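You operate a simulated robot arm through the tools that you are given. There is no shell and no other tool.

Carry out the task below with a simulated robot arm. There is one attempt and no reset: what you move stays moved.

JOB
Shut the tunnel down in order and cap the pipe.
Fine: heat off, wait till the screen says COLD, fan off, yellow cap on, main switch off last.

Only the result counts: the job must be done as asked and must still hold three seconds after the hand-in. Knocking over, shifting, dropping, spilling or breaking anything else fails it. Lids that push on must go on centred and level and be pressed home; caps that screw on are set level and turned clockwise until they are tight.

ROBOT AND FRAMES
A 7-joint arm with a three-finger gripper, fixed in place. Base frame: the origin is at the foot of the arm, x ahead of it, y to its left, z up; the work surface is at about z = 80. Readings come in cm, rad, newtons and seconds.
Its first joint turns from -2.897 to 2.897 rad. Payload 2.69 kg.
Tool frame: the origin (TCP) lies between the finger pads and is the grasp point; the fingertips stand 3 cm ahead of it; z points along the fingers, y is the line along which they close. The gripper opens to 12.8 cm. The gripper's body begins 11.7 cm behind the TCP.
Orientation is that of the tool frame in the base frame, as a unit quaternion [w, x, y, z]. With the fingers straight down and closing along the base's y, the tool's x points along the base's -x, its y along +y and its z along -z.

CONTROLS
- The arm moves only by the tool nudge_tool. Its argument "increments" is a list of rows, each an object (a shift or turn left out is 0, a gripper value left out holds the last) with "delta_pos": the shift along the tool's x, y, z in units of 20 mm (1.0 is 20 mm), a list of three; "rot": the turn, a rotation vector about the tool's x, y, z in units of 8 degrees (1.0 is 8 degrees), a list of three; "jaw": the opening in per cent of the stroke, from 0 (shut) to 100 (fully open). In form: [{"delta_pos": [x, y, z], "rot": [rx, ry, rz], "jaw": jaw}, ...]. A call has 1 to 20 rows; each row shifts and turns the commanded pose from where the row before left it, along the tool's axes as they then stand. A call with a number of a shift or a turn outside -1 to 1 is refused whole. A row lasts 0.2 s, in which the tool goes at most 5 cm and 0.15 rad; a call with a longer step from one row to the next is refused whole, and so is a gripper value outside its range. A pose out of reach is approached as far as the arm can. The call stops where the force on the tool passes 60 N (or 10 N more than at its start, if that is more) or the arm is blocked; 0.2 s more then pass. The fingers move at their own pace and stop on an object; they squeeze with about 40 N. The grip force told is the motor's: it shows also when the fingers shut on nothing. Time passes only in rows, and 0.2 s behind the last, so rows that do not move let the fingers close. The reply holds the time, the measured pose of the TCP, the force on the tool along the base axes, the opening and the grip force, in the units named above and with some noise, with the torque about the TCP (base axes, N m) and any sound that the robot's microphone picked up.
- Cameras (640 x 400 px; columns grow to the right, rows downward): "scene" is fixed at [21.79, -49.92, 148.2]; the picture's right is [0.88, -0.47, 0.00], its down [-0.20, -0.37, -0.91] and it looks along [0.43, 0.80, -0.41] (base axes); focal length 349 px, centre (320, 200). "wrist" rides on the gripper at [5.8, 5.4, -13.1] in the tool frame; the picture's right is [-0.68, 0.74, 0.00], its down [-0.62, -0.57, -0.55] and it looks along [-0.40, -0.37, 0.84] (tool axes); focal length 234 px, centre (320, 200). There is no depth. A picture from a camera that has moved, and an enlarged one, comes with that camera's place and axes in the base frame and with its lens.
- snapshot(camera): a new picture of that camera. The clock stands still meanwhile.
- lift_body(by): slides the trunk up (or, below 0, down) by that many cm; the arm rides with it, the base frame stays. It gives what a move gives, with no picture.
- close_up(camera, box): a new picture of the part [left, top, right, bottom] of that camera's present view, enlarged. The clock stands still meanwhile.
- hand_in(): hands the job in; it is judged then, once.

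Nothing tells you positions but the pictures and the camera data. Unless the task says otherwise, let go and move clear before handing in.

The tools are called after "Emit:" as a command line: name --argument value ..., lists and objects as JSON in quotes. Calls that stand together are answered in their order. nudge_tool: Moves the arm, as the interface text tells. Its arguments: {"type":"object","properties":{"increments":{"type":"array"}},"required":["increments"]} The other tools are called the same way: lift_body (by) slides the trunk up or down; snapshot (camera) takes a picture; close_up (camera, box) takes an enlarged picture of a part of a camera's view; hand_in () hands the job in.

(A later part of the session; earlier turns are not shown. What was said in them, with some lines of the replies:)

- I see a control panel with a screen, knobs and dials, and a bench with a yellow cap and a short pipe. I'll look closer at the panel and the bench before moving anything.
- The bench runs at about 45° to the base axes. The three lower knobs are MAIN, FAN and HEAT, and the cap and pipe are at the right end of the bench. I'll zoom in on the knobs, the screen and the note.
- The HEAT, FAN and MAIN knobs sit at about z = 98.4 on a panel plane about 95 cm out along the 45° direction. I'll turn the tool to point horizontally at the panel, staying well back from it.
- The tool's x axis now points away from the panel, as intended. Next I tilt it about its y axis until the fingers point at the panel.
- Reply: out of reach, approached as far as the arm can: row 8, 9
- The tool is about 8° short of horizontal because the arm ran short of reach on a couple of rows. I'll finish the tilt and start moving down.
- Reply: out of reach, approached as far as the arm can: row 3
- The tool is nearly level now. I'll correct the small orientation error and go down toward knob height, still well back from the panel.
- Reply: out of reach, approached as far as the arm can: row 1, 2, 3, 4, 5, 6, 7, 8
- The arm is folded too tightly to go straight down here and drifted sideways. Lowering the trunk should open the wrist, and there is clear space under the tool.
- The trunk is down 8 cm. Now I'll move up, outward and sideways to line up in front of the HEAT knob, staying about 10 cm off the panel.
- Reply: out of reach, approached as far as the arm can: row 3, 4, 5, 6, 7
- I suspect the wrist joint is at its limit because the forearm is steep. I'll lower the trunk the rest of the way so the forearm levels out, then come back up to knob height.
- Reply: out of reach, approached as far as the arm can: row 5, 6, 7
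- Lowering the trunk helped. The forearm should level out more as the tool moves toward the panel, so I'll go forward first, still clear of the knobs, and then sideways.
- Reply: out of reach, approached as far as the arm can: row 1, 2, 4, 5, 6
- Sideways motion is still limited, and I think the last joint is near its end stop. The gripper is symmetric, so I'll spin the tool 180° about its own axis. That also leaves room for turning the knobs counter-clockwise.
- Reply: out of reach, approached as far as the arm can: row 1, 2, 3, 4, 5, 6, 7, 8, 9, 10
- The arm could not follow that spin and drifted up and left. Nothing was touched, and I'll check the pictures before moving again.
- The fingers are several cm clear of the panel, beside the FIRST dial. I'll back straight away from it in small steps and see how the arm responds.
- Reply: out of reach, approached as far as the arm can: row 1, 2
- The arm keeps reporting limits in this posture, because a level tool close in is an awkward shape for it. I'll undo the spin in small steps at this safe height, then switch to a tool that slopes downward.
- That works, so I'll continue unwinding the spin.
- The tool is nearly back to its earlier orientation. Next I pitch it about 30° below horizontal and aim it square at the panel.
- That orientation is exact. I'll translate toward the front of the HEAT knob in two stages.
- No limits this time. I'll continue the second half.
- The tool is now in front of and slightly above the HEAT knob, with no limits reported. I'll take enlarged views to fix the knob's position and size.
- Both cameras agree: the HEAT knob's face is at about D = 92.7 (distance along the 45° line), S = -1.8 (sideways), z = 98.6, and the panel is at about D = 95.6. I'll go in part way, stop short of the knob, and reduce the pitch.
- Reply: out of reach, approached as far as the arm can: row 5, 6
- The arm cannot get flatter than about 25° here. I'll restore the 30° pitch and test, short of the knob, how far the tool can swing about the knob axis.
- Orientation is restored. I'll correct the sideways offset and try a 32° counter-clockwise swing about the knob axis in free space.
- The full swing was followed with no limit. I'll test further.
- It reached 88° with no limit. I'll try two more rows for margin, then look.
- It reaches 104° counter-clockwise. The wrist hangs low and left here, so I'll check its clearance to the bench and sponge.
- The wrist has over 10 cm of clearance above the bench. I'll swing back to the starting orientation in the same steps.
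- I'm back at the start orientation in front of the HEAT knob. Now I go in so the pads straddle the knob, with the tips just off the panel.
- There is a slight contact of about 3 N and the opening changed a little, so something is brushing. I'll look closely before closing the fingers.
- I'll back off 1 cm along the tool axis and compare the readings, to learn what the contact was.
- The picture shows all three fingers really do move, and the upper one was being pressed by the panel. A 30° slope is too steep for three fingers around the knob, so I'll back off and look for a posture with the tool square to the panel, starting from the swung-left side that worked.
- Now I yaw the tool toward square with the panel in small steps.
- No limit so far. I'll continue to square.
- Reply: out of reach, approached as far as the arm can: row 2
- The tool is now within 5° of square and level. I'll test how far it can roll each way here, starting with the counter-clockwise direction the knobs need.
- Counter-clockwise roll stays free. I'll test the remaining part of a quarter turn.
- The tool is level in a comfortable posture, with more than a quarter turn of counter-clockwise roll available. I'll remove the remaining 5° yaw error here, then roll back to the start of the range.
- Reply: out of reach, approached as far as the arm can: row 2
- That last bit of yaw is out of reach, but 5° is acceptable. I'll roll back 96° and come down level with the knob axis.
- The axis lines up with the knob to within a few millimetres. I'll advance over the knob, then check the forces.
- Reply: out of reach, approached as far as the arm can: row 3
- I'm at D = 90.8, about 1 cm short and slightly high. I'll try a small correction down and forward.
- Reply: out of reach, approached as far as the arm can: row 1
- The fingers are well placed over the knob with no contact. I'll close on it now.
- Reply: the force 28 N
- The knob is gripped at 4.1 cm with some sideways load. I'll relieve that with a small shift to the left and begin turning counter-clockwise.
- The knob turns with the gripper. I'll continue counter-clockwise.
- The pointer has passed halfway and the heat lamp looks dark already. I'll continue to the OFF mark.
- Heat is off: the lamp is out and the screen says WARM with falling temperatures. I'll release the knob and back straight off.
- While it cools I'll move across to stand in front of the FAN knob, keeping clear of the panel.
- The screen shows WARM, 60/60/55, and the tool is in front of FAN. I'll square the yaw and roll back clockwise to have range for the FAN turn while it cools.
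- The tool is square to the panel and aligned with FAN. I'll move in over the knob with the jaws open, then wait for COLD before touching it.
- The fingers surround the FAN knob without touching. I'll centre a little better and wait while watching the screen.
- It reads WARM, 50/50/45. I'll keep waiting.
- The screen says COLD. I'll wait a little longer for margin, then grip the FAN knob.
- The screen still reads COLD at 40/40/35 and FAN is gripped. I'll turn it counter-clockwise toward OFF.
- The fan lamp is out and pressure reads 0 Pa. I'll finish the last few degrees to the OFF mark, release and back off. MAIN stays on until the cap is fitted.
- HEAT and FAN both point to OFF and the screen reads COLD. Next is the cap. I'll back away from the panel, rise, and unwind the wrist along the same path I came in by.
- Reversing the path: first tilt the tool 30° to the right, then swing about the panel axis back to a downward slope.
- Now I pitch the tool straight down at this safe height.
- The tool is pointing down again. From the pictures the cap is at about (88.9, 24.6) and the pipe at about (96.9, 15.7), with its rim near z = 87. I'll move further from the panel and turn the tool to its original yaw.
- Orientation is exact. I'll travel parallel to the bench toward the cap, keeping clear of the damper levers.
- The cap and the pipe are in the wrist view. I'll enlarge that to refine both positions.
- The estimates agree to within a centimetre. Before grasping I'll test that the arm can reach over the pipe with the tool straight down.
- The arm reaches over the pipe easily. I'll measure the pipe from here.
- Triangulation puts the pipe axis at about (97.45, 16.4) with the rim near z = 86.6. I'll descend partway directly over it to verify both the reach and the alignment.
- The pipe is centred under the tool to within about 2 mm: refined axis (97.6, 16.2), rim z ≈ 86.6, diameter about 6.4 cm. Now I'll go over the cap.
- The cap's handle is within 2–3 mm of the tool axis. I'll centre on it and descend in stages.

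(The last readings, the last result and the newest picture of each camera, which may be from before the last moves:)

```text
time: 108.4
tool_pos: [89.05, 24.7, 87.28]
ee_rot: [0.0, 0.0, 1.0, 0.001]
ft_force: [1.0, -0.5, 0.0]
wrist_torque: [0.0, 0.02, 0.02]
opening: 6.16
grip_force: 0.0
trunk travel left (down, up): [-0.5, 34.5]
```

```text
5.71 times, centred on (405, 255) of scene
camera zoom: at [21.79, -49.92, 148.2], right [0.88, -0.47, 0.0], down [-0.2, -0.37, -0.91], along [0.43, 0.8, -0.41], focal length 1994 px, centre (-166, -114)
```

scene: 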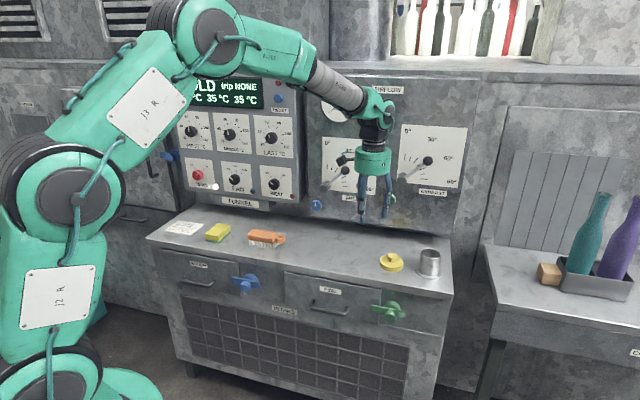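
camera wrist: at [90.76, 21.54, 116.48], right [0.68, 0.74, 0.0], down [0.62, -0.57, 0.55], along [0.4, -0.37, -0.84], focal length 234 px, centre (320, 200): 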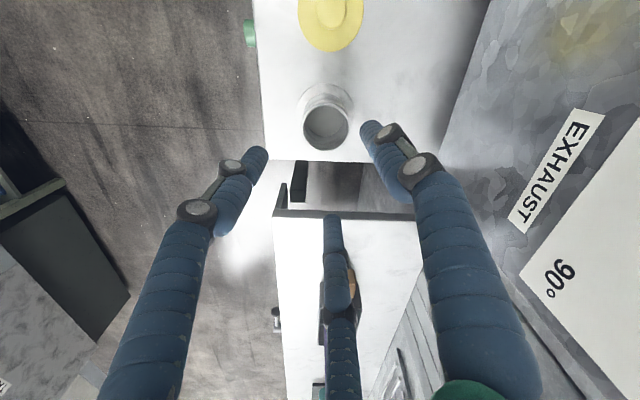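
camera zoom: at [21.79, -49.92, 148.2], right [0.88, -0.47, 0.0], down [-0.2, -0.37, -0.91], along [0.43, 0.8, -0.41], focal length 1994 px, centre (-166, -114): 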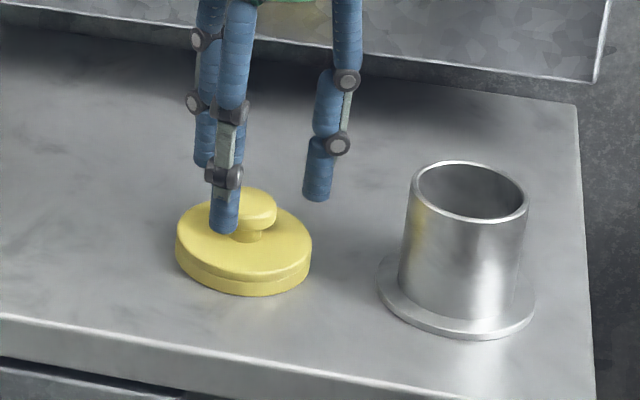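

It is well centred. I'll descend the last 2.6 cm so the fingertips sit just above the disc around the handle.

Emit:
nudge_tool --increments '[{"delta_pos": [0, 0, 0.5]}, {"delta_pos": [0, 0, 0.5]}, {"delta_pos": [0, 0, 0.25]}, {"delta_pos": [0, 0, 0]}]'

Emit:
close_up --camera "scene" --box '[370, 230, 430, 280]'

Emit:
close_up --camera "wrist" --box '[240, 80, 400, 240]'

```text
time: 109.4
tool_pos: [89.08, 24.88, 84.85]
ee_rot: [0.0, 0.0, 1.0, 0.002]
ft_force: [1.5, 0.0, -0.6]
wrist_torque: [0.0, 0.0, 0.02]
opening: 6.15
grip_force: 0.1
trunk travel left (down, up): [-0.5, 34.5]
```

```text
8.00 times, centred on (400, 255) of scene
camera zoom: at [21.79, -49.92, 148.2], right [0.88, -0.47, 0.0], down [-0.2, -0.37, -0.91], along [0.43, 0.8, -0.41], focal length 2791 px, centre (-320, -240)
```

zoom: 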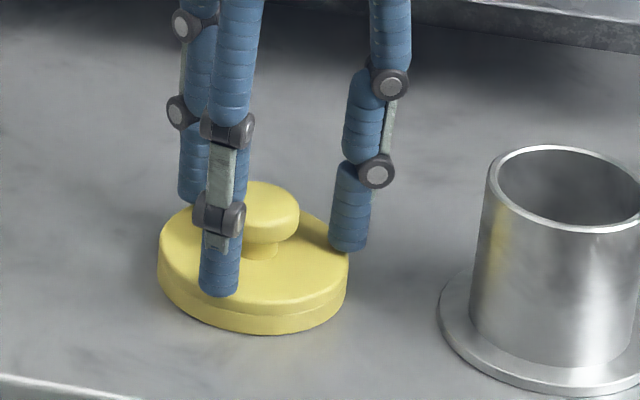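

```text
2.50 times, centred on (320, 160) of wrist
camera zoom: at [83.31, 30.16, 98.0], right [0.68, 0.74, 0.0], down [0.62, -0.57, 0.55], along [0.4, -0.37, -0.84], focal length 585 px, centre (320, 300)
```

zoom: 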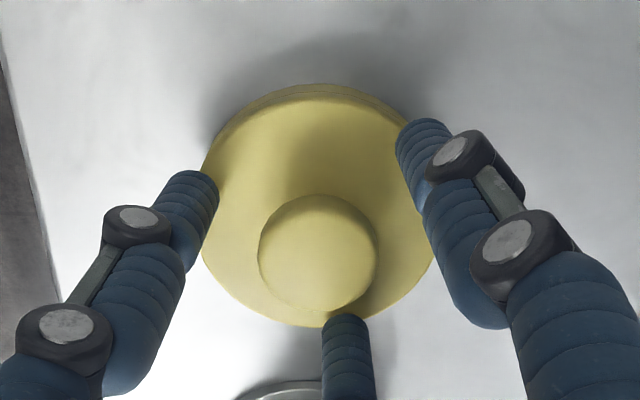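

The fingertips are just above the disc and around the handle. I'll close the grip.

Emit:
nudge_tool --increments '[{"jaw": 35}, {"jaw": 20}, {"jaw": 10}, {"jaw": 10}, {"jaw": 10}]'

Emit:
close_up --camera "scene" --box '[370, 230, 430, 280]'

Emit:
close_up --camera "wrist" --box '[240, 80, 400, 240]'

```text
time: 110.6
tool_pos: [89.05, 24.82, 84.76]
ee_rot: [0.001, -0.001, 1.0, 0.001]
ft_force: [-0.3, 0.0, 0.4]
wrist_torque: [-0.02, -0.01, 0.0]
opening: 3.09
grip_force: 39.9
trunk travel left (down, up): [-0.5, 34.5]
```

```text
8.00 times, centred on (400, 255) of scene
camera zoom: at [21.79, -49.92, 148.2], right [0.88, -0.47, 0.0], down [-0.2, -0.37, -0.91], along [0.43, 0.8, -0.41], focal length 2791 px, centre (-320, -240)
```

zoom: 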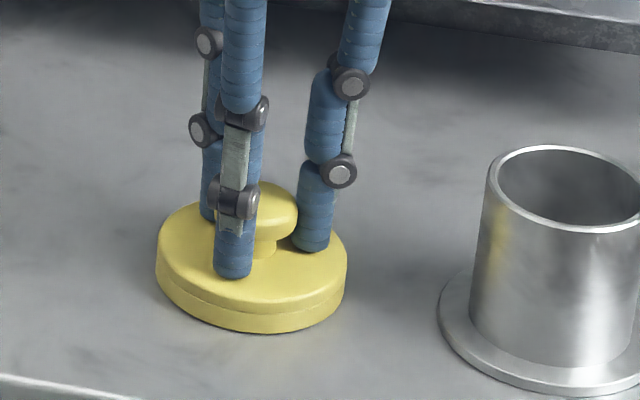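

```text
2.50 times, centred on (320, 160) of wrist
camera zoom: at [83.31, 30.15, 98.01], right [0.68, 0.74, 0.0], down [0.62, -0.57, 0.55], along [0.4, -0.37, -0.84], focal length 585 px, centre (320, 300)
```

zoom: 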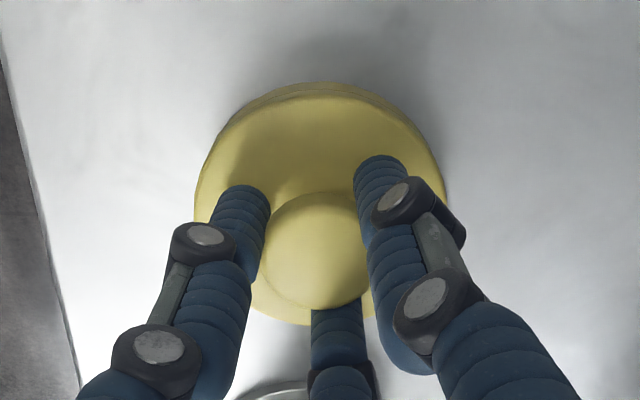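

The handle is held at 3.1 cm with about 40 N, and the cap is centred on the tool axis. I'll lift it straight up 10 cm.

Emit:
nudge_tool --increments '[{"delta_pos": [0, 0, -0.5]}, {"delta_pos": [0, 0, -0.5]}, {"delta_pos": [0, 0, -1]}, {"delta_pos": [0, 0, -1]}, {"delta_pos": [0, 0, -1]}, {"delta_pos": [0, 0, -1]}, {"delta_pos": [0, 0, 0]}]'

Emit:
close_up --camera "scene" --box '[360, 210, 450, 285]'

Emit:
close_up --camera "wrist" --box '[240, 80, 400, 240]'

```text
time: 112.2
tool_pos: [89.02, 24.82, 94.8]
ee_rot: [0.0, 0.0, 1.0, 0.001]
ft_force: [-0.6, -0.2, 0.3]
wrist_torque: [-0.02, -0.03, -0.02]
opening: 3.11
grip_force: 39.5
trunk travel left (down, up): [-0.5, 34.5]
```

```text
5.33 times, centred on (405, 248) of scene
camera zoom: at [21.79, -49.92, 148.2], right [0.88, -0.47, 0.0], down [-0.2, -0.37, -0.91], along [0.43, 0.8, -0.41], focal length 1861 px, centre (-133, -53)
```

zoom: 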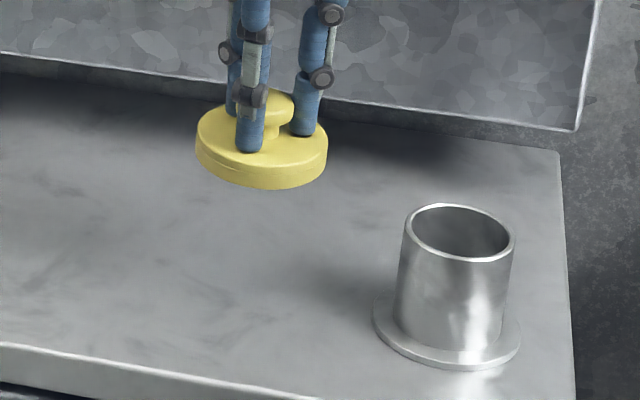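

```text
2.50 times, centred on (320, 160) of wrist
camera zoom: at [83.26, 30.11, 108.01], right [0.68, 0.74, 0.0], down [0.62, -0.57, 0.55], along [0.4, -0.37, -0.84], focal length 585 px, centre (320, 300)
```

zoom: 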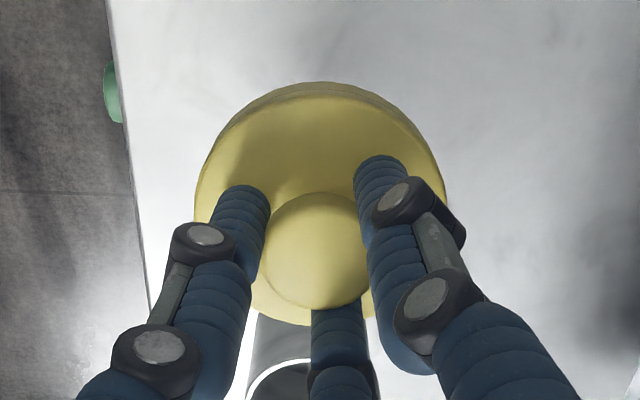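

The cap came up level. I'll carry it over the pipe, with its bottom about 3 cm above the rim.

Emit:
nudge_tool --increments '[{"delta_pos": [-0.863, -0.862, 0]}, {"delta_pos": [-0.863, -0.862, 0]}, {"delta_pos": [-0.863, -0.862, 0]}, {"delta_pos": [-0.863, -0.862, 0]}, {"delta_pos": [-0.863, -0.862, 0]}, {"delta_pos": [0, 0, 0]}]'

Emit:
close_up --camera "scene" --box '[395, 215, 465, 285]'

Emit:
close_up --camera "wrist" --box '[240, 80, 400, 240]'

```text
time: 113.6
tool_pos: [97.7, 16.2, 94.85]
ee_rot: [0.0, 0.001, 1.0, 0.0]
ft_force: [-0.3, -0.5, -0.8]
wrist_torque: [0.02, -0.02, -0.02]
opening: 3.11
grip_force: 39.8
trunk travel left (down, up): [-0.5, 34.5]
```

```text
5.71 times, centred on (430, 250) of scene
camera zoom: at [21.79, -49.92, 148.2], right [0.88, -0.47, 0.0], down [-0.2, -0.37, -0.91], along [0.43, 0.8, -0.41], focal length 1994 px, centre (-309, -86)
```

zoom: 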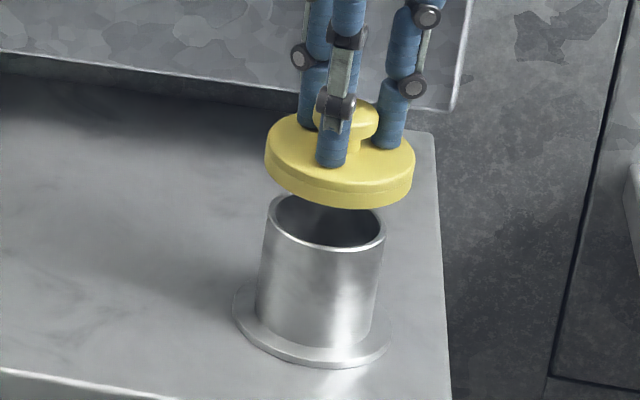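

```text
2.50 times, centred on (320, 160) of wrist
camera zoom: at [91.94, 21.52, 108.01], right [0.68, 0.74, 0.0], down [0.62, -0.57, 0.55], along [0.4, -0.37, -0.84], focal length 585 px, centre (320, 300)
```

zoom: 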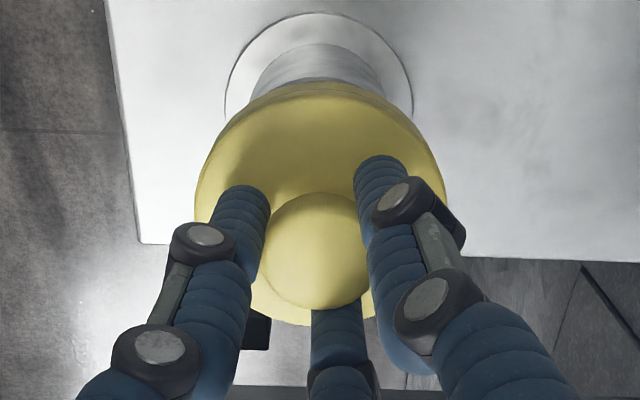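

It is very close to centred. I'll zoom in tightly to measure the remaining offset between the cap and the pipe in both cameras.

Emit:
close_up --camera "scene" --box '[408, 230, 448, 260]'

Emit:
close_up --camera "wrist" --box '[270, 75, 370, 140]'

```text
13.33 times, centred on (428, 245) of scene
camera zoom: at [21.79, -49.92, 148.2], right [0.88, -0.47, 0.0], down [-0.2, -0.37, -0.91], along [0.43, 0.8, -0.41], focal length 4652 px, centre (-1120, -400)
```

zoom: 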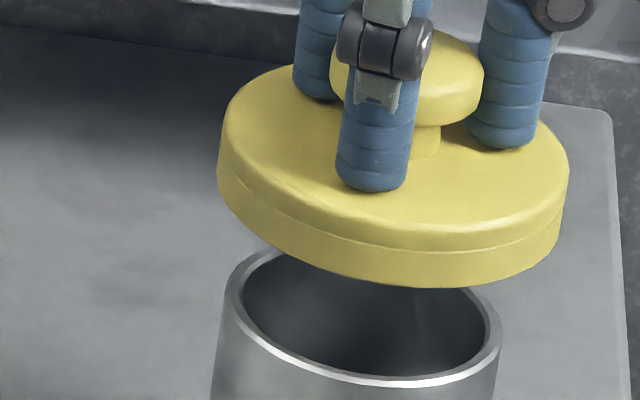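

```text
6.15 times, centred on (320, 108) of wrist
camera zoom: at [91.94, 21.52, 108.01], right [0.68, 0.74, 0.0], down [0.62, -0.57, 0.55], along [0.4, -0.37, -0.84], focal length 1441 px, centre (320, 769)
```

zoom: 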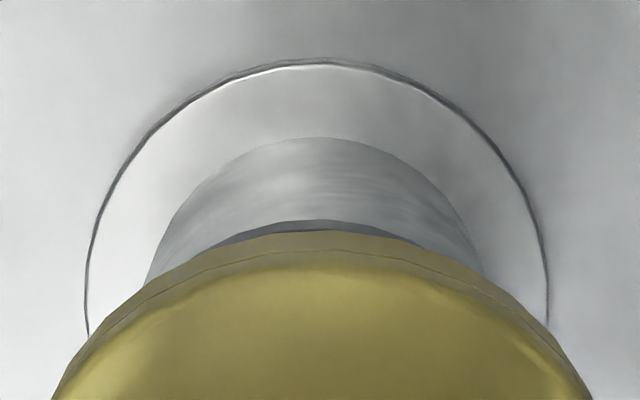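

Measured offset is only about 2 mm. I'll correct it and lower to just above the rim, then check again.

Emit:
nudge_tool --increments '[{"delta_pos": [0.095, 0.036, 0]}, {"delta_pos": [0, 0, 0.5]}, {"delta_pos": [0, 0, 0.5]}, {"delta_pos": [0, 0, 0.2]}, {"delta_pos": [0, 0, 0]}]'

Emit:
close_up --camera "scene" --box '[405, 230, 450, 265]'

Emit:
close_up --camera "wrist" --box '[270, 75, 370, 140]'

```text
time: 114.8
tool_pos: [97.56, 16.39, 92.37]
ee_rot: [0.0, 0.0, 1.0, 0.0]
ft_force: [-0.9, -0.2, -1.1]
wrist_torque: [-0.05, 0.0, -0.01]
opening: 3.08
grip_force: 40.7
trunk travel left (down, up): [-0.5, 34.5]
```

```text
11.43 times, centred on (428, 248) of scene
camera zoom: at [21.79, -49.92, 148.2], right [0.88, -0.47, 0.0], down [-0.2, -0.37, -0.91], along [0.43, 0.8, -0.41], focal length 3988 px, centre (-909, -343)
```

zoom: 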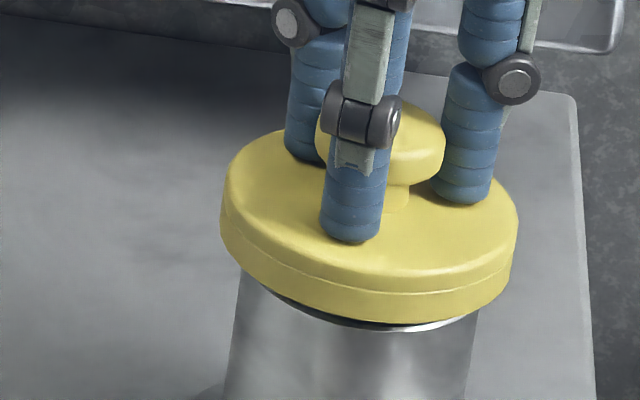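

```text
6.15 times, centred on (320, 108) of wrist
camera zoom: at [91.77, 21.64, 105.57], right [0.68, 0.74, 0.0], down [0.62, -0.57, 0.55], along [0.4, -0.37, -0.84], focal length 1441 px, centre (320, 769)
```

zoom: 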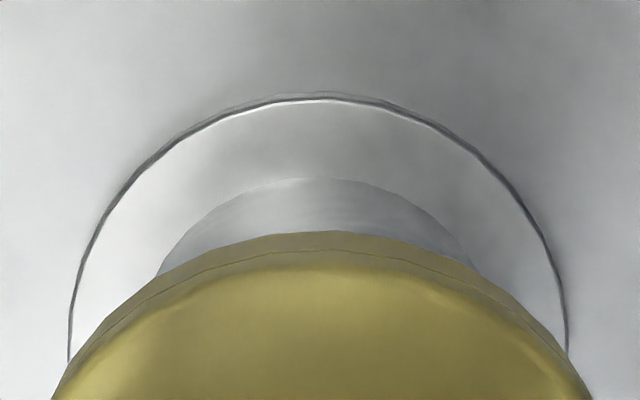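

The alignment is now within about half a millimetre in both views and the cap is level. I'll lower gently onto the rim and watch the force.

Emit:
nudge_tool --increments '[{"delta_pos": [0, 0, 0.1]}, {"delta_pos": [0, 0, 0.1]}, {"delta_pos": [0, 0, 0.1]}, {"delta_pos": [0, 0, 0.1]}, {"delta_pos": [0, 0, 0]}]'

Emit:
close_up --camera "scene" --box '[405, 230, 450, 265]'

```text
time: 116.0
tool_pos: [97.6, 16.2, 91.57]
ee_rot: [0.0, -0.001, 1.0, 0.001]
ft_force: [0.3, 0.2, -0.3]
wrist_torque: [-0.01, 0.03, -0.02]
opening: 3.07
grip_force: 40.4
trunk travel left (down, up): [-0.5, 34.5]
```

```text
11.43 times, centred on (428, 248) of scene
camera zoom: at [21.79, -49.92, 148.2], right [0.88, -0.47, 0.0], down [-0.2, -0.37, -0.91], along [0.43, 0.8, -0.41], focal length 3988 px, centre (-909, -343)
```

zoom: 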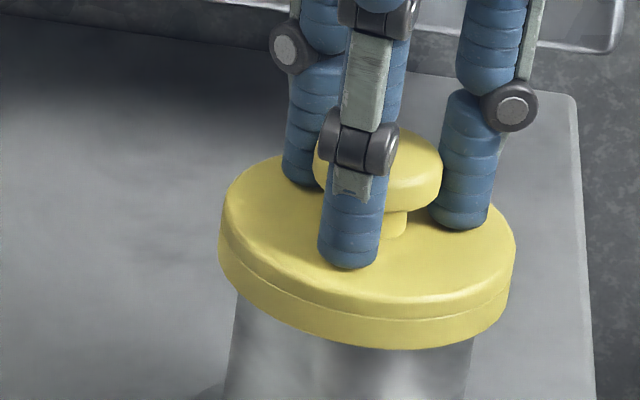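

Emit:
nudge_tool --increments '[{"delta_pos": [0, 0, 0.1]}, {"delta_pos": [0, 0, 0.1]}, {"delta_pos": [0, 0, 0]}]'

```text
time: 116.8
tool_pos: [97.53, 16.29, 91.2]
ee_rot: [0.0, 0.001, 1.0, 0.0]
ft_force: [0.0, 0.1, -0.6]
wrist_torque: [-0.01, 0.02, -0.04]
opening: 3.07
grip_force: 40.0
trunk travel left (down, up): [-0.5, 34.5]
```

Emit:
nudge_tool --increments '[{"delta_pos": [0, 0, 0.1]}, {"delta_pos": [0, 0, 0.1]}, {"delta_pos": [0, 0, 0]}]'

Emit:
close_up --camera "scene" --box '[405, 230, 450, 265]'

```text
time: 117.6
tool_pos: [97.5, 16.32, 90.94]
ee_rot: [0.001, 0.0, 1.0, 0.001]
ft_force: [5.2, -3.1, 6.5]
wrist_torque: [-0.11, -0.06, 0.01]
opening: 3.1
grip_force: 40.0
trunk travel left (down, up): [-0.5, 34.5]
heard: snap
```

```text
11.43 times, centred on (428, 248) of scene
camera zoom: at [21.79, -49.92, 148.2], right [0.88, -0.47, 0.0], down [-0.2, -0.37, -0.91], along [0.43, 0.8, -0.41], focal length 3988 px, centre (-909, -343)
```

zoom: 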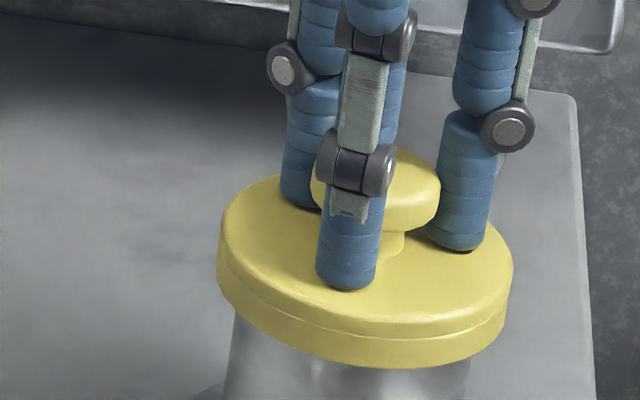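

There was a snap, so the cap has engaged. I'll press slightly further to be sure it is fully home, watching the force.

Emit:
nudge_tool --increments '[{"delta_pos": [0, 0, 0.1]}, {"delta_pos": [0, 0, 0.1]}, {"delta_pos": [0, 0, 0]}]'

Emit:
close_up --camera "scene" --box '[405, 230, 450, 265]'

```text
time: 118.4
tool_pos: [97.46, 16.18, 90.68]
ee_rot: [0.003, 0.0, 1.0, 0.001]
ft_force: [2.4, -5.9, 29.6]
wrist_torque: [-0.12, -0.04, -0.05]
opening: 3.11
grip_force: 39.5
trunk travel left (down, up): [-0.5, 34.5]
```

```text
11.43 times, centred on (428, 248) of scene
camera zoom: at [21.79, -49.92, 148.2], right [0.88, -0.47, 0.0], down [-0.2, -0.37, -0.91], along [0.43, 0.8, -0.41], focal length 3988 px, centre (-909, -343)
```

zoom: 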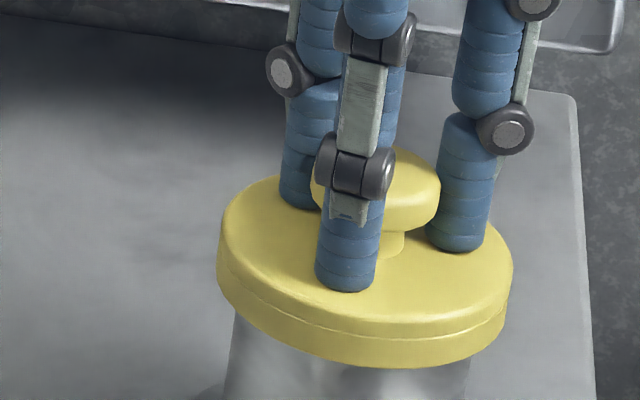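

The force rose to 30 N with no further travel, so the cap is home and level. I'll relieve the load, open the fingers and lift away.

Emit:
nudge_tool --increments '[{"delta_pos": [0, 0, -0.1]}, {"delta_pos": [0, 0, -0.08]}, {"jaw": 25}, {"jaw": 48}, {"jaw": 60}, {}]'

Emit:
close_up --camera "scene" --box '[395, 225, 455, 285]'

```text
time: 119.8
tool_pos: [97.48, 16.31, 90.54]
ee_rot: [-0.001, -0.001, 1.0, 0.002]
ft_force: [-0.1, 0.0, 1.3]
wrist_torque: [-0.04, 0.03, -0.02]
opening: 7.72
grip_force: 0.1
trunk travel left (down, up): [-0.5, 34.5]
```

```text
6.67 times, centred on (425, 255) of scene
camera zoom: at [21.79, -49.92, 148.2], right [0.88, -0.47, 0.0], down [-0.2, -0.37, -0.91], along [0.43, 0.8, -0.41], focal length 2326 px, centre (-380, -167)
```

zoom: 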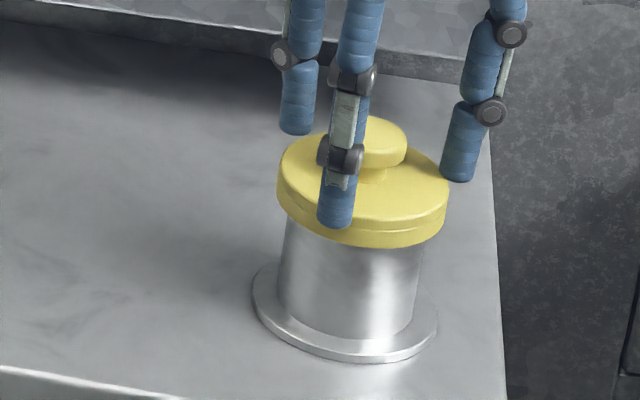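

The cap sits level on the pipe and is released. I'll lift straight up clear of it.

Emit:
nudge_tool --increments '[{"delta_pos": [0, 0, -0.5]}, {"delta_pos": [0, 0, -1]}, {"delta_pos": [0, 0, -1]}, {"delta_pos": [0, 0, -1]}, {"delta_pos": [0, 0, -1]}, {"delta_pos": [0, 0, -1]}, {"delta_pos": [0, 0, -1]}, {}]'

Emit:
snapshot --camera "scene"

Emit:
close_up --camera "wrist" --box '[240, 60, 400, 180]'

Emit:
close_up --camera "scene" --box '[395, 225, 455, 285]'

```text
time: 121.6
tool_pos: [97.46, 16.14, 103.88]
ee_rot: [0.0, 0.0, 1.0, 0.001]
ft_force: [-0.3, 0.2, 0.1]
wrist_torque: [-0.02, -0.04, 0.0]
opening: 7.68
grip_force: 0.2
trunk travel left (down, up): [-0.5, 34.5]
```

```text
taken
```

scene: 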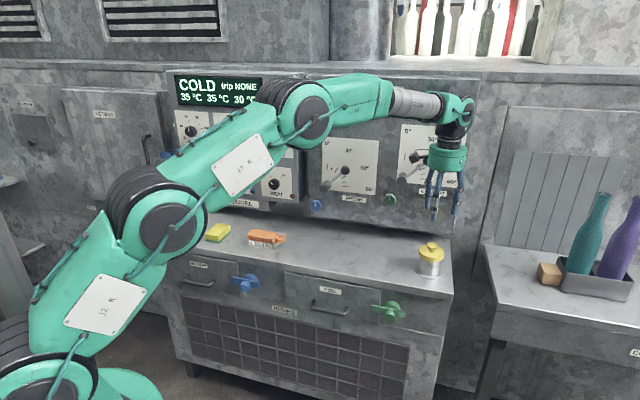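

```text
3.33 times, centred on (320, 120) of wrist
camera zoom: at [91.78, 21.52, 116.96], right [0.68, 0.74, 0.0], down [0.62, -0.57, 0.55], along [0.4, -0.37, -0.84], focal length 781 px, centre (320, 467)
```

zoom: 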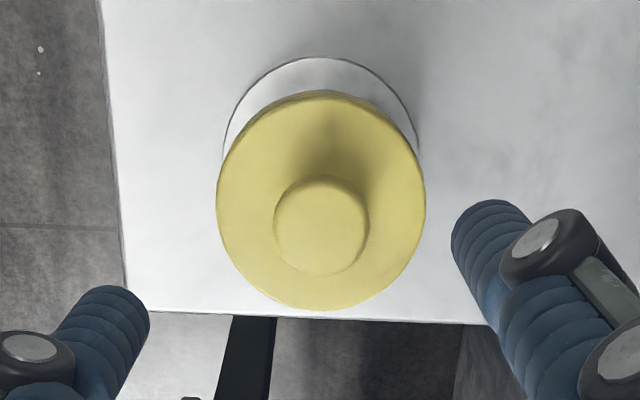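

```text
6.67 times, centred on (425, 255) of scene
camera zoom: at [21.79, -49.92, 148.2], right [0.88, -0.47, 0.0], down [-0.2, -0.37, -0.91], along [0.43, 0.8, -0.41], focal length 2326 px, centre (-380, -167)
```

zoom: 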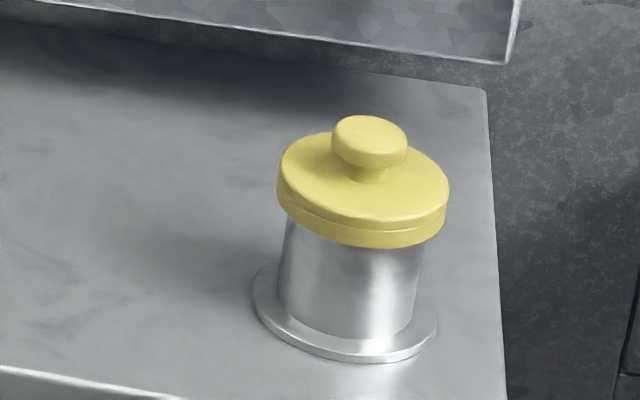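

The cap is on, level and centred. Now MAIN, the last switch. I'll retrace the travel path away from the pipe and along the bench.

Emit:
nudge_tool --increments '[{"delta_pos": [1, 0.5, 0]}, {"delta_pos": [1, 0.5, 0]}, {"delta_pos": [1, 0.5, 0]}, {"delta_pos": [1, 0.5, 0]}, {"delta_pos": [1, 0.5, 0]}, {"delta_pos": [1, 0.5, 0]}, {"delta_pos": [1, 0.5, 0]}, {"delta_pos": [1, 0.5, 0]}, {"delta_pos": [1, 0.5, 0]}, {"delta_pos": [1, 1, 0]}, {"delta_pos": [1, 1, 0]}, {"delta_pos": [1, 1, 0]}, {"delta_pos": [1, 1, 0]}, {"delta_pos": [1, 1, 0]}, {"delta_pos": [1, 1, 0]}, {"delta_pos": [1, 1, 0]}, {"delta_pos": [1, 1, 0]}, {}]'

```text
time: 125.4
tool_pos: [63.52, 41.19, 103.81]
ee_rot: [0.0, -0.001, 1.0, 0.0]
ft_force: [0.0, -0.1, -0.3]
wrist_torque: [-0.03, 0.0, -0.01]
opening: 7.69
grip_force: 0.1
trunk travel left (down, up): [-0.5, 34.5]
```

Emit:
nudge_tool --increments '[{"delta_pos": [1, 1, 0]}, {"delta_pos": [1, 1, 0]}, {"delta_pos": [1, 1, 0]}, {"delta_pos": [1, 1, 0]}, {"delta_pos": [1, 1, 0]}, {"delta_pos": [1, 1, 0]}, {"delta_pos": [1, 1, 0]}, {"delta_pos": [1, 1, 0]}, {"delta_pos": [1, 1, 0]}, {"delta_pos": [1, 1, 0]}, {"delta_pos": [1, 1, 0]}, {"delta_pos": [1, 1, 0]}, {}]'

Emit:
nudge_tool --increments '[{"rot": [0, 0, -1]}, {"rot": [0, 0, -1]}, {"rot": [0, 0, -1]}, {"rot": [0, 0, -1]}, {"rot": [0, 0, -1]}, {"rot": [0, 0, -0.625]}, {}]'

```text
time: 128.2
tool_pos: [39.55, 65.29, 103.88]
ee_rot: [0.0, 0.0, 1.0, 0.002]
ft_force: [-0.8, -0.8, -0.2]
wrist_torque: [0.01, -0.01, -0.03]
opening: 7.66
grip_force: 0.0
trunk travel left (down, up): [-0.5, 34.5]
```

```text
time: 129.8
tool_pos: [39.62, 65.24, 104.0]
ee_rot: [0.001, -0.383, 0.924, 0.001]
ft_force: [-0.6, -0.4, 0.3]
wrist_torque: [-0.02, -0.02, -0.02]
opening: 7.66
grip_force: 0.0
trunk travel left (down, up): [-0.5, 34.5]
```

The tool's yaw is set. I'll replay the earlier posture sequence in reverse: forward a little, then pitch up to the 30° slope.

Emit:
nudge_tool --increments '[{"delta_pos": [-1, 0, 0]}, {"delta_pos": [-1, 0, 0]}, {"delta_pos": [-1, 0, 0]}, {"rot": [0, -1, 0]}, {"rot": [0, -1, 0]}, {"rot": [0, -1, 0]}, {"rot": [0, -1, 0]}, {"rot": [0, -1, 0]}, {"rot": [0, -1, 0]}, {"rot": [0, -1, 0]}, {"rot": [0, -0.5, 0]}, {}]'

```text
time: 132.4
tool_pos: [43.65, 69.45, 104.03]
ee_rot: [0.463, -0.331, 0.799, 0.193]
ft_force: [-0.5, -1.3, 0.5]
wrist_torque: [-0.02, 0.04, 0.02]
opening: 7.67
grip_force: 0.1
trunk travel left (down, up): [-0.5, 34.5]
```

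Now the swing about the panel axis, which worked before.

Emit:
nudge_tool --increments '[{"rot": [0.5, 0, -0.866]}, {"rot": [0.5, 0, -0.866]}, {"rot": [0.5, 0, -0.866]}, {"rot": [0.5, 0, -0.866]}, {"rot": [0.5, 0, -0.866]}, {"rot": [0.5, 0, -0.866]}, {}]'

Emit:
nudge_tool --increments '[{"rot": [0.5, 0, -0.866]}, {"rot": [0.5, 0, -0.866]}, {"rot": [0.5, 0, -0.866]}, {"rot": [0.5, 0, -0.866]}, {"rot": [0.5, 0, -0.866]}, {"rot": [0.125, 0, -0.217]}, {}]'

```text
time: 134.0
tool_pos: [43.75, 69.42, 103.99]
ee_rot: [0.558, -0.49, 0.653, -0.151]
ft_force: [-0.9, -0.5, -1.0]
wrist_torque: [0.02, -0.03, 0.04]
opening: 7.68
grip_force: 0.0
trunk travel left (down, up): [-0.5, 34.5]
```

```text
time: 135.6
tool_pos: [43.74, 69.5, 103.82]
ee_rot: [0.562, -0.56, 0.43, -0.43]
ft_force: [-0.6, 0.0, 0.0]
wrist_torque: [-0.02, 0.02, -0.03]
opening: 7.7
grip_force: 0.0
trunk travel left (down, up): [-0.5, 34.5]
```

Emit:
nudge_tool --increments '[{"rot": [0, -0.94, 0]}, {"rot": [0, -0.94, 0]}, {"rot": [0, -0.94, 0]}, {"rot": [0, -0.93, 0]}, {}]'

```text
time: 136.8
tool_pos: [43.71, 69.5, 103.82]
ee_rot: [0.654, -0.652, 0.271, -0.271]
ft_force: [-0.9, -0.2, -0.6]
wrist_torque: [0.0, 0.02, 0.04]
opening: 7.69
grip_force: 0.0
trunk travel left (down, up): [-0.5, 34.5]
```

The tool is level and square to the panel. I'll move left and down to stand off in front of MAIN.

Emit:
nudge_tool --increments '[{"delta_pos": [-0.98, 0.29, 0]}, {"delta_pos": [-0.98, 0.29, 0]}, {"delta_pos": [-0.98, 0.29, 0]}, {"delta_pos": [-0.98, 0.29, 0]}, {}]'

Emit:
nudge_tool --increments '[{"delta_pos": [-0.98, 0.29, 0]}, {"delta_pos": [-0.98, 0.29, 0]}, {"delta_pos": [-0.98, 0.29, 0]}, {"delta_pos": [-0.98, 0.29, 0]}, {"delta_pos": [-0.98, 0.29, 0]}, {}]'

Emit:
snapshot --camera "wrist"

Emit:
snapshot --camera "scene"

```text
time: 138.0
tool_pos: [38.18, 75.16, 101.54]
ee_rot: [0.654, -0.652, 0.271, -0.271]
ft_force: [-0.6, -1.0, 0.2]
wrist_torque: [0.02, -0.03, -0.01]
opening: 7.68
grip_force: 0.0
trunk travel left (down, up): [-0.5, 34.5]
```

```text
time: 139.4
tool_pos: [31.27, 82.03, 98.7]
ee_rot: [0.655, -0.652, 0.271, -0.27]
ft_force: [-0.4, 0.9, -0.6]
wrist_torque: [0.04, -0.03, -0.02]
opening: 7.7
grip_force: 0.1
trunk travel left (down, up): [-0.5, 34.5]
```

```text
taken
camera wrist: at [26.24, 68.69, 93.41], right [-0.48, 0.48, -0.74], down [-0.82, 0.05, 0.57], along [0.31, 0.88, 0.37], focal length 234 px, centre (320, 200)
```

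wrist: 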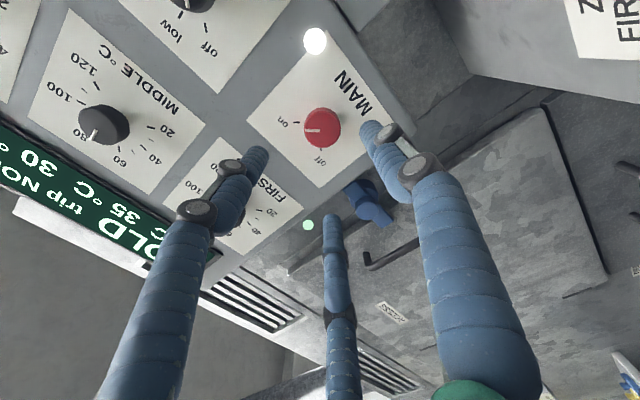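

```text
taken
```

scene: 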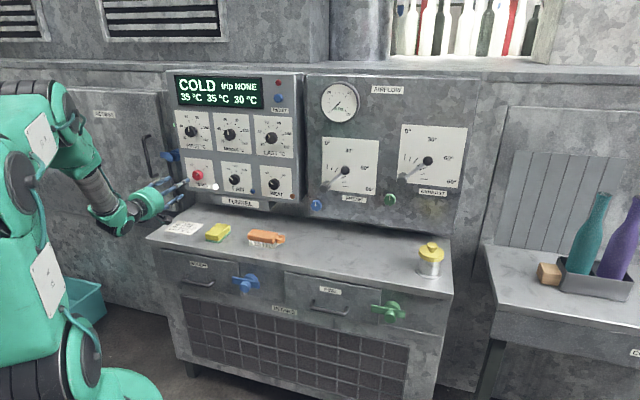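

The tool is standing off from MAIN, and the blue valve is well to its upper left. I'll measure the knob's exact position from here.

Emit:
close_up --camera "wrist" --box '[240, 60, 400, 180]'

Emit:
close_up --camera "scene" --box '[130, 145, 230, 225]'

```text
3.33 times, centred on (320, 120) of wrist
camera zoom: at [26.24, 68.69, 93.41], right [-0.48, 0.48, -0.74], down [-0.82, 0.05, 0.57], along [0.31, 0.88, 0.37], focal length 781 px, centre (320, 467)
```

zoom: 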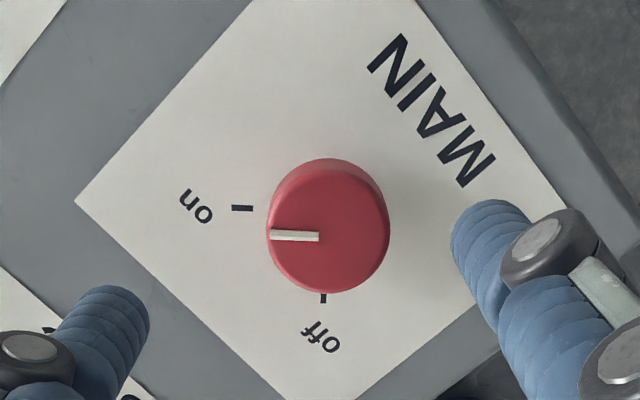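

```text
5.00 times, centred on (180, 185) of scene
camera zoom: at [21.79, -49.92, 148.2], right [0.88, -0.47, 0.0], down [-0.2, -0.37, -0.91], along [0.43, 0.8, -0.41], focal length 1745 px, centre (1020, 275)
```

zoom: 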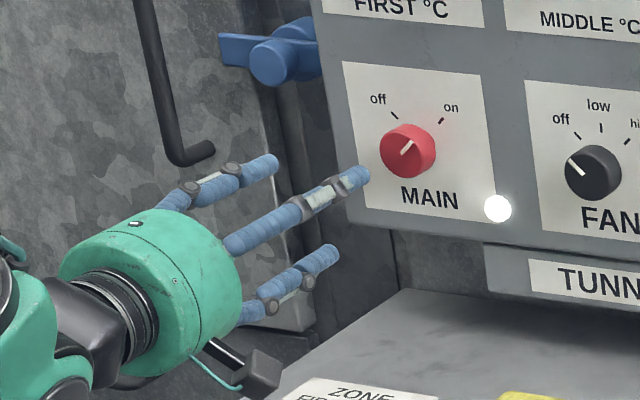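

MAIN's axis is at S ≈ -35.7, z ≈ 98.4. Before gripping, I'll check in free space that the quarter-turn roll is available at this position.

Emit:
nudge_tool --increments '[{"delta_pos": [0.1, 0.14, 0]}, {"rot": [0, 0, -1]}, {"rot": [0, 0, -1]}, {"rot": [0, 0, -1]}, {"rot": [0, 0, -1]}, {"rot": [0, 0, -1]}, {"rot": [0, 0, -1]}, {}]'

Emit:
nudge_tool --increments '[{"rot": [0, 0, -1]}, {"rot": [0, 0, -1]}, {"rot": [0, 0, -1]}, {"rot": [0, 0, -1]}, {"rot": [0, 0, -1]}, {"rot": [0, 0, -1]}, {}]'

```text
time: 141.2
tool_pos: [31.39, 81.78, 98.45]
ee_rot: [-0.487, 0.707, 0.018, 0.513]
ft_force: [-0.4, 0.1, 0.5]
wrist_torque: [-0.02, -0.04, -0.03]
opening: 7.69
grip_force: 0.0
trunk travel left (down, up): [-0.5, 34.5]
```

```text
time: 142.8
tool_pos: [31.48, 81.86, 98.46]
ee_rot: [-0.235, 0.638, 0.304, 0.667]
ft_force: [0.0, -0.4, 0.3]
wrist_torque: [-0.01, 0.01, 0.0]
opening: 7.66
grip_force: 0.1
trunk travel left (down, up): [-0.5, 34.5]
```

The full range is free. I'll roll back and then move in over the knob.

Emit:
nudge_tool --increments '[{"rot": [0, 0, 1]}, {"rot": [0, 0, 1]}, {"rot": [0, 0, 1]}, {"rot": [0, 0, 1]}, {"rot": [0, 0, 1]}, {"rot": [0, 0, 1]}, {"rot": [0, 0, 1]}, {"rot": [0, 0, 1]}, {"rot": [0, 0, 1]}, {"rot": [0, 0, 1]}, {"rot": [0, 0, 1]}, {"rot": [0, 0, 1]}, {}]'

Emit:
nudge_tool --increments '[{"delta_pos": [0, 0, 1]}, {"delta_pos": [0, 0, 1]}, {"delta_pos": [0, 0, 1]}, {"delta_pos": [0, 0, 0.5]}, {}]'

Emit:
close_up --camera "wrist" --box '[240, 80, 400, 200]'

Emit:
close_up --camera "scene" --box '[130, 145, 230, 225]'

```text
time: 145.6
tool_pos: [31.49, 81.93, 98.35]
ee_rot: [0.655, -0.652, 0.272, -0.269]
ft_force: [0.3, 0.0, 0.3]
wrist_torque: [-0.01, -0.01, -0.03]
opening: 7.69
grip_force: 0.1
trunk travel left (down, up): [-0.5, 34.5]
```

```text
time: 146.8
tool_pos: [36.29, 86.77, 98.29]
ee_rot: [0.654, -0.652, 0.271, -0.27]
ft_force: [0.5, -0.6, -0.2]
wrist_torque: [0.02, -0.04, 0.0]
opening: 7.68
grip_force: 0.1
trunk travel left (down, up): [-0.5, 34.5]
```

```text
3.33 times, centred on (320, 140) of wrist
camera zoom: at [31.35, 73.43, 93.07], right [-0.48, 0.48, -0.74], down [-0.82, 0.05, 0.57], along [0.31, 0.88, 0.37], focal length 781 px, centre (320, 400)
```

zoom: 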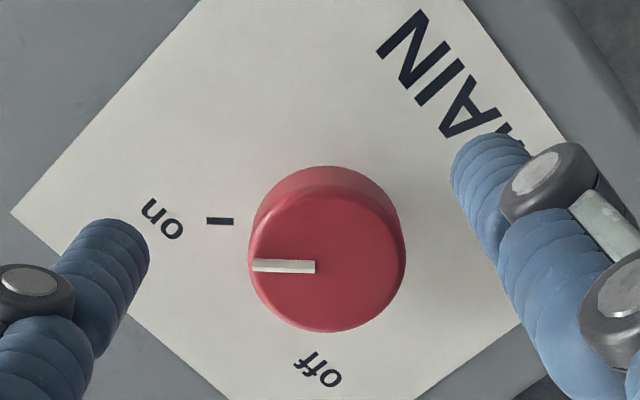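

```text
5.00 times, centred on (180, 185) of scene
camera zoom: at [21.79, -49.92, 148.2], right [0.88, -0.47, 0.0], down [-0.2, -0.37, -0.91], along [0.43, 0.8, -0.41], focal length 1745 px, centre (1020, 275)
```

zoom: 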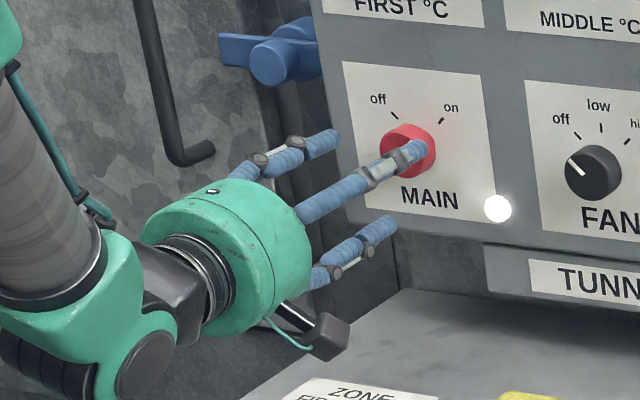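

The knob is nearly centred. I'll apply a 2 mm shift to the left and advance the rest of the way.

Emit:
nudge_tool --increments '[{"delta_pos": [-0.1, 0, 0.5]}, {"delta_pos": [0, 0, 0.6]}, {"delta_pos": [0, 0, 0.6]}, {"delta_pos": [0, 0, 0.6]}, {}]'

Emit:
close_up --camera "wrist" --box '[220, 90, 440, 240]'

```text
time: 148.0
tool_pos: [39.5, 90.3, 98.46]
ee_rot: [0.654, -0.652, 0.271, -0.271]
ft_force: [0.4, 0.7, -0.7]
wrist_torque: [0.02, 0.01, 0.05]
opening: 7.66
grip_force: 0.1
trunk travel left (down, up): [-0.5, 34.5]
```

```text
2.67 times, centred on (330, 165) of wrist
camera zoom: at [34.47, 76.82, 93.05], right [-0.48, 0.48, -0.74], down [-0.82, 0.05, 0.57], along [0.31, 0.88, 0.37], focal length 624 px, centre (293, 293)
```

zoom: 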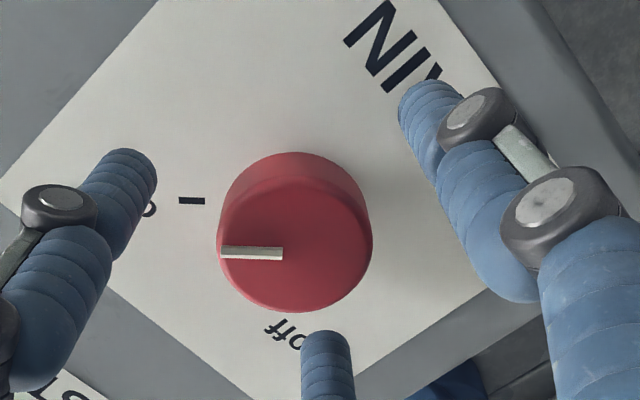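

The fingers surround MAIN without contact. Heat and fan are off and the cap is on, so I'll grip and turn MAIN off.

Emit:
nudge_tool --increments '[{"jaw": 30}, {"jaw": 15}, {"jaw": 15}, {"jaw": 15}]'

```text
time: 149.0
tool_pos: [39.38, 90.29, 98.43]
ee_rot: [0.655, -0.652, 0.269, -0.271]
ft_force: [-9.8, 14.8, 4.6]
wrist_torque: [0.02, -0.02, 0.74]
opening: 4.08
grip_force: 44.9
trunk travel left (down, up): [-0.5, 34.5]
```

Emit:
nudge_tool --increments '[{"delta_pos": [-0.09, 0, 0]}, {"rot": [0, 0, -1]}, {"rot": [0, 0, -1]}, {"rot": [0, 0, -1]}, {}]'

Emit:
close_up --camera "wrist" --box '[220, 90, 440, 240]'

```text
time: 150.2
tool_pos: [39.46, 90.33, 98.44]
ee_rot: [-0.583, 0.695, -0.129, 0.401]
ft_force: [1.7, 4.9, 8.3]
wrist_torque: [0.34, -0.35, -0.13]
opening: 4.09
grip_force: 44.9
trunk travel left (down, up): [-0.5, 34.5]
```

```text
2.67 times, centred on (330, 165) of wrist
camera zoom: at [35.52, 75.73, 95.98], right [-0.22, 0.23, -0.95], down [-0.95, 0.17, 0.27], along [0.22, 0.96, 0.18], focal length 624 px, centre (293, 293)
```

zoom: 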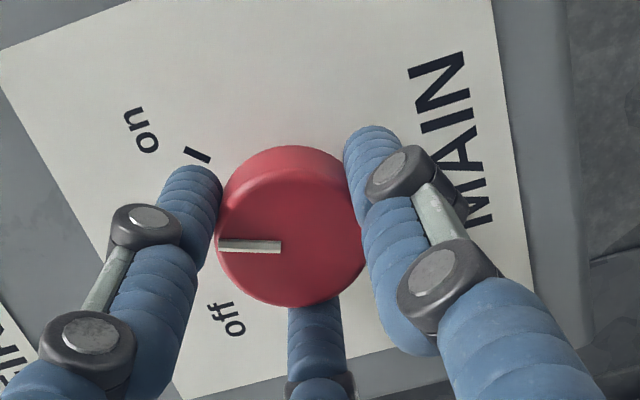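

The knob is turning and the side load is small. I'll continue counter-clockwise to OFF.

Emit:
nudge_tool --increments '[{"rot": [0, 0, -1]}, {"rot": [0, 0, -1]}, {"rot": [0, 0, -1]}, {"rot": [0, 0, -1]}, {}]'

Emit:
nudge_tool --increments '[{"rot": [0, 0, -1]}, {"rot": [0, 0, -1]}, {"rot": [0, 0, -1]}, {"rot": [0, 0, -1]}, {"rot": [0, 0, -0.2]}, {}]'

Emit:
close_up --camera "wrist" --box '[220, 90, 440, 240]'

Emit:
close_up --camera "scene" --box '[150, 60, 310, 220]'

```text
time: 151.4
tool_pos: [39.36, 90.25, 98.57]
ee_rot: [-0.45, 0.703, 0.067, 0.546]
ft_force: [5.6, 2.9, 7.7]
wrist_torque: [0.14, -0.15, 0.07]
opening: 4.08
grip_force: 45.7
trunk travel left (down, up): [-0.5, 34.5]
```

```text
time: 152.8
tool_pos: [39.33, 90.23, 98.56]
ee_rot: [-0.272, 0.654, 0.267, 0.653]
ft_force: [5.6, -0.3, 7.2]
wrist_torque: [0.18, -0.23, -0.23]
opening: 4.09
grip_force: 45.3
trunk travel left (down, up): [-0.5, 34.5]
```

```text
2.67 times, centred on (330, 165) of wrist
camera zoom: at [34.02, 77.2, 104.33], right [0.52, -0.52, -0.68], down [-0.79, 0.02, -0.61], along [0.33, 0.86, -0.4], focal length 624 px, centre (293, 293)
```

zoom: 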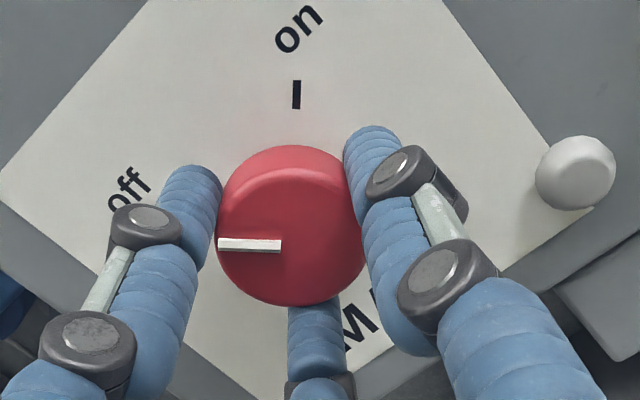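

```text
2.50 times, centred on (230, 140) of scene
camera zoom: at [21.79, -49.92, 148.2], right [0.88, -0.47, 0.0], down [-0.2, -0.37, -0.91], along [0.43, 0.8, -0.41], focal length 872 px, centre (545, 350)
```

zoom: 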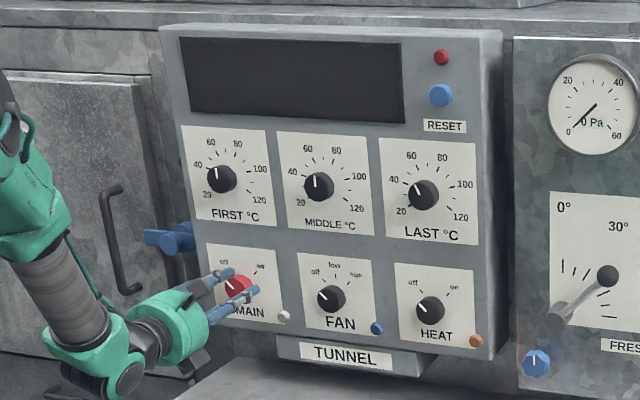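

MAIN is off: the screen is dark and the lamp is out. I'll release the knob and back straight away from the panel.

Emit:
nudge_tool --increments '[{"jaw": 60}, {"jaw": 60}, {"delta_pos": [0, 0, -0.5]}, {"delta_pos": [0, 0, -1]}, {"delta_pos": [0, 0, -1]}, {"delta_pos": [0, 0, -1]}, {"delta_pos": [0, 0, -1]}, {"delta_pos": [0, 0, -1]}, {}]'

Emit:
snapshot --camera "scene"

Emit:
close_up --camera "scene" --box '[150, 60, 310, 220]'

Emit:
close_up --camera "scene" --box '[140, 190, 460, 340]'

```text
time: 154.8
tool_pos: [31.67, 82.58, 98.42]
ee_rot: [-0.273, 0.654, 0.267, 0.653]
ft_force: [0.5, -0.1, 0.4]
wrist_torque: [0.01, 0.0, 0.02]
opening: 7.68
grip_force: 0.0
trunk travel left (down, up): [-0.5, 34.5]
```

```text
taken
```

scene: 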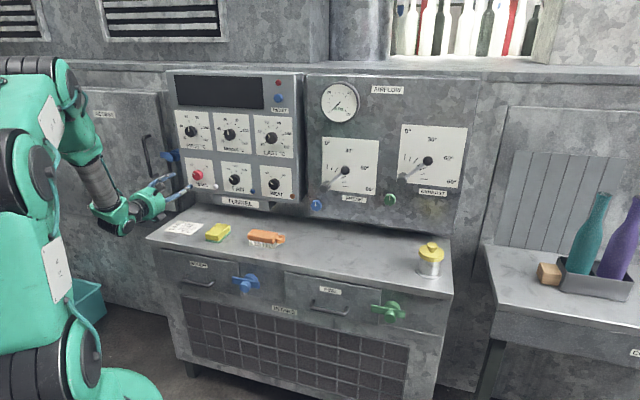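

```text
2.50 times, centred on (230, 140) of scene
camera zoom: at [21.79, -49.92, 148.2], right [0.88, -0.47, 0.0], down [-0.2, -0.37, -0.91], along [0.43, 0.8, -0.41], focal length 872 px, centre (545, 350)
```

zoom: 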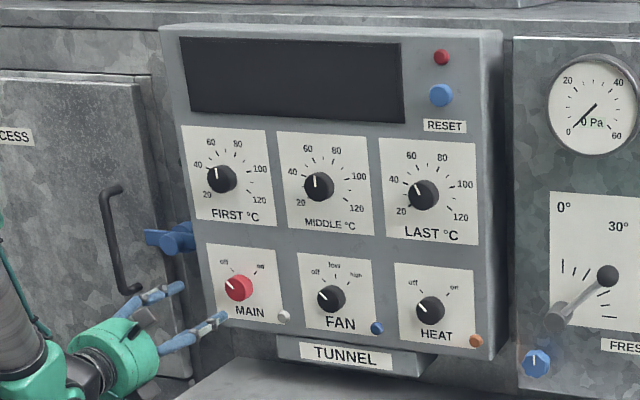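

```text
2.00 times, centred on (300, 265) of scene
camera zoom: at [21.79, -49.92, 148.2], right [0.88, -0.47, 0.0], down [-0.2, -0.37, -0.91], along [0.43, 0.8, -0.41], focal length 698 px, centre (360, 70)
```

zoom: 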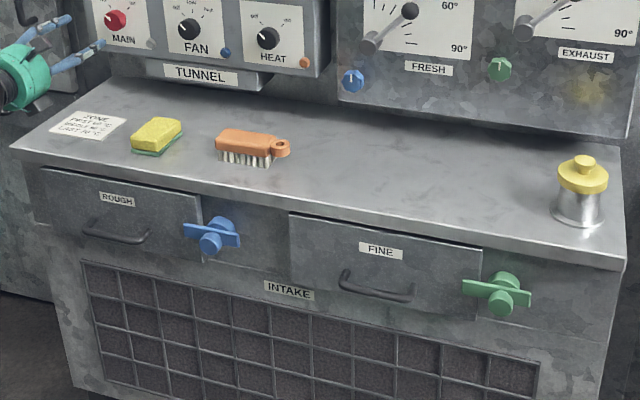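

All three knobs point to OFF, the screen is dark, the cap is level on the pipe, and nothing else has moved. The arm is clear, so I'm handing in.

Emit:
hand_in

```text
The job is handed in.
```

The tunnel is shut down in the order you gave and the pipe is capped. I handed the job in and have had no verdict back yet.

1. **Heat:** turned off first; its lamp went out and the screen changed to WARM.
2. **Cooling:** I waited until the screen said COLD, then about 4 seconds more. It read 40/40/35 °C when I turned the fan.
3. **Fan:** turned off; its lamp went out and the gauge fell to 0 Pa.
4. **Yellow cap:** pushed onto the pipe, where it snapped on. A further press reached 30 N with no movement, and it sits level and centred.
5. **Main switch:** turned off last; the screen and its lamp are dark.

In the final pictures the sponge, brush, note, dampers and drawers look where they were. The arm has let go and is clear of the panel. Early on, one finger brushed the panel beside the HEAT knob with about 3 N; I backed off, and nothing looked moved or marked.
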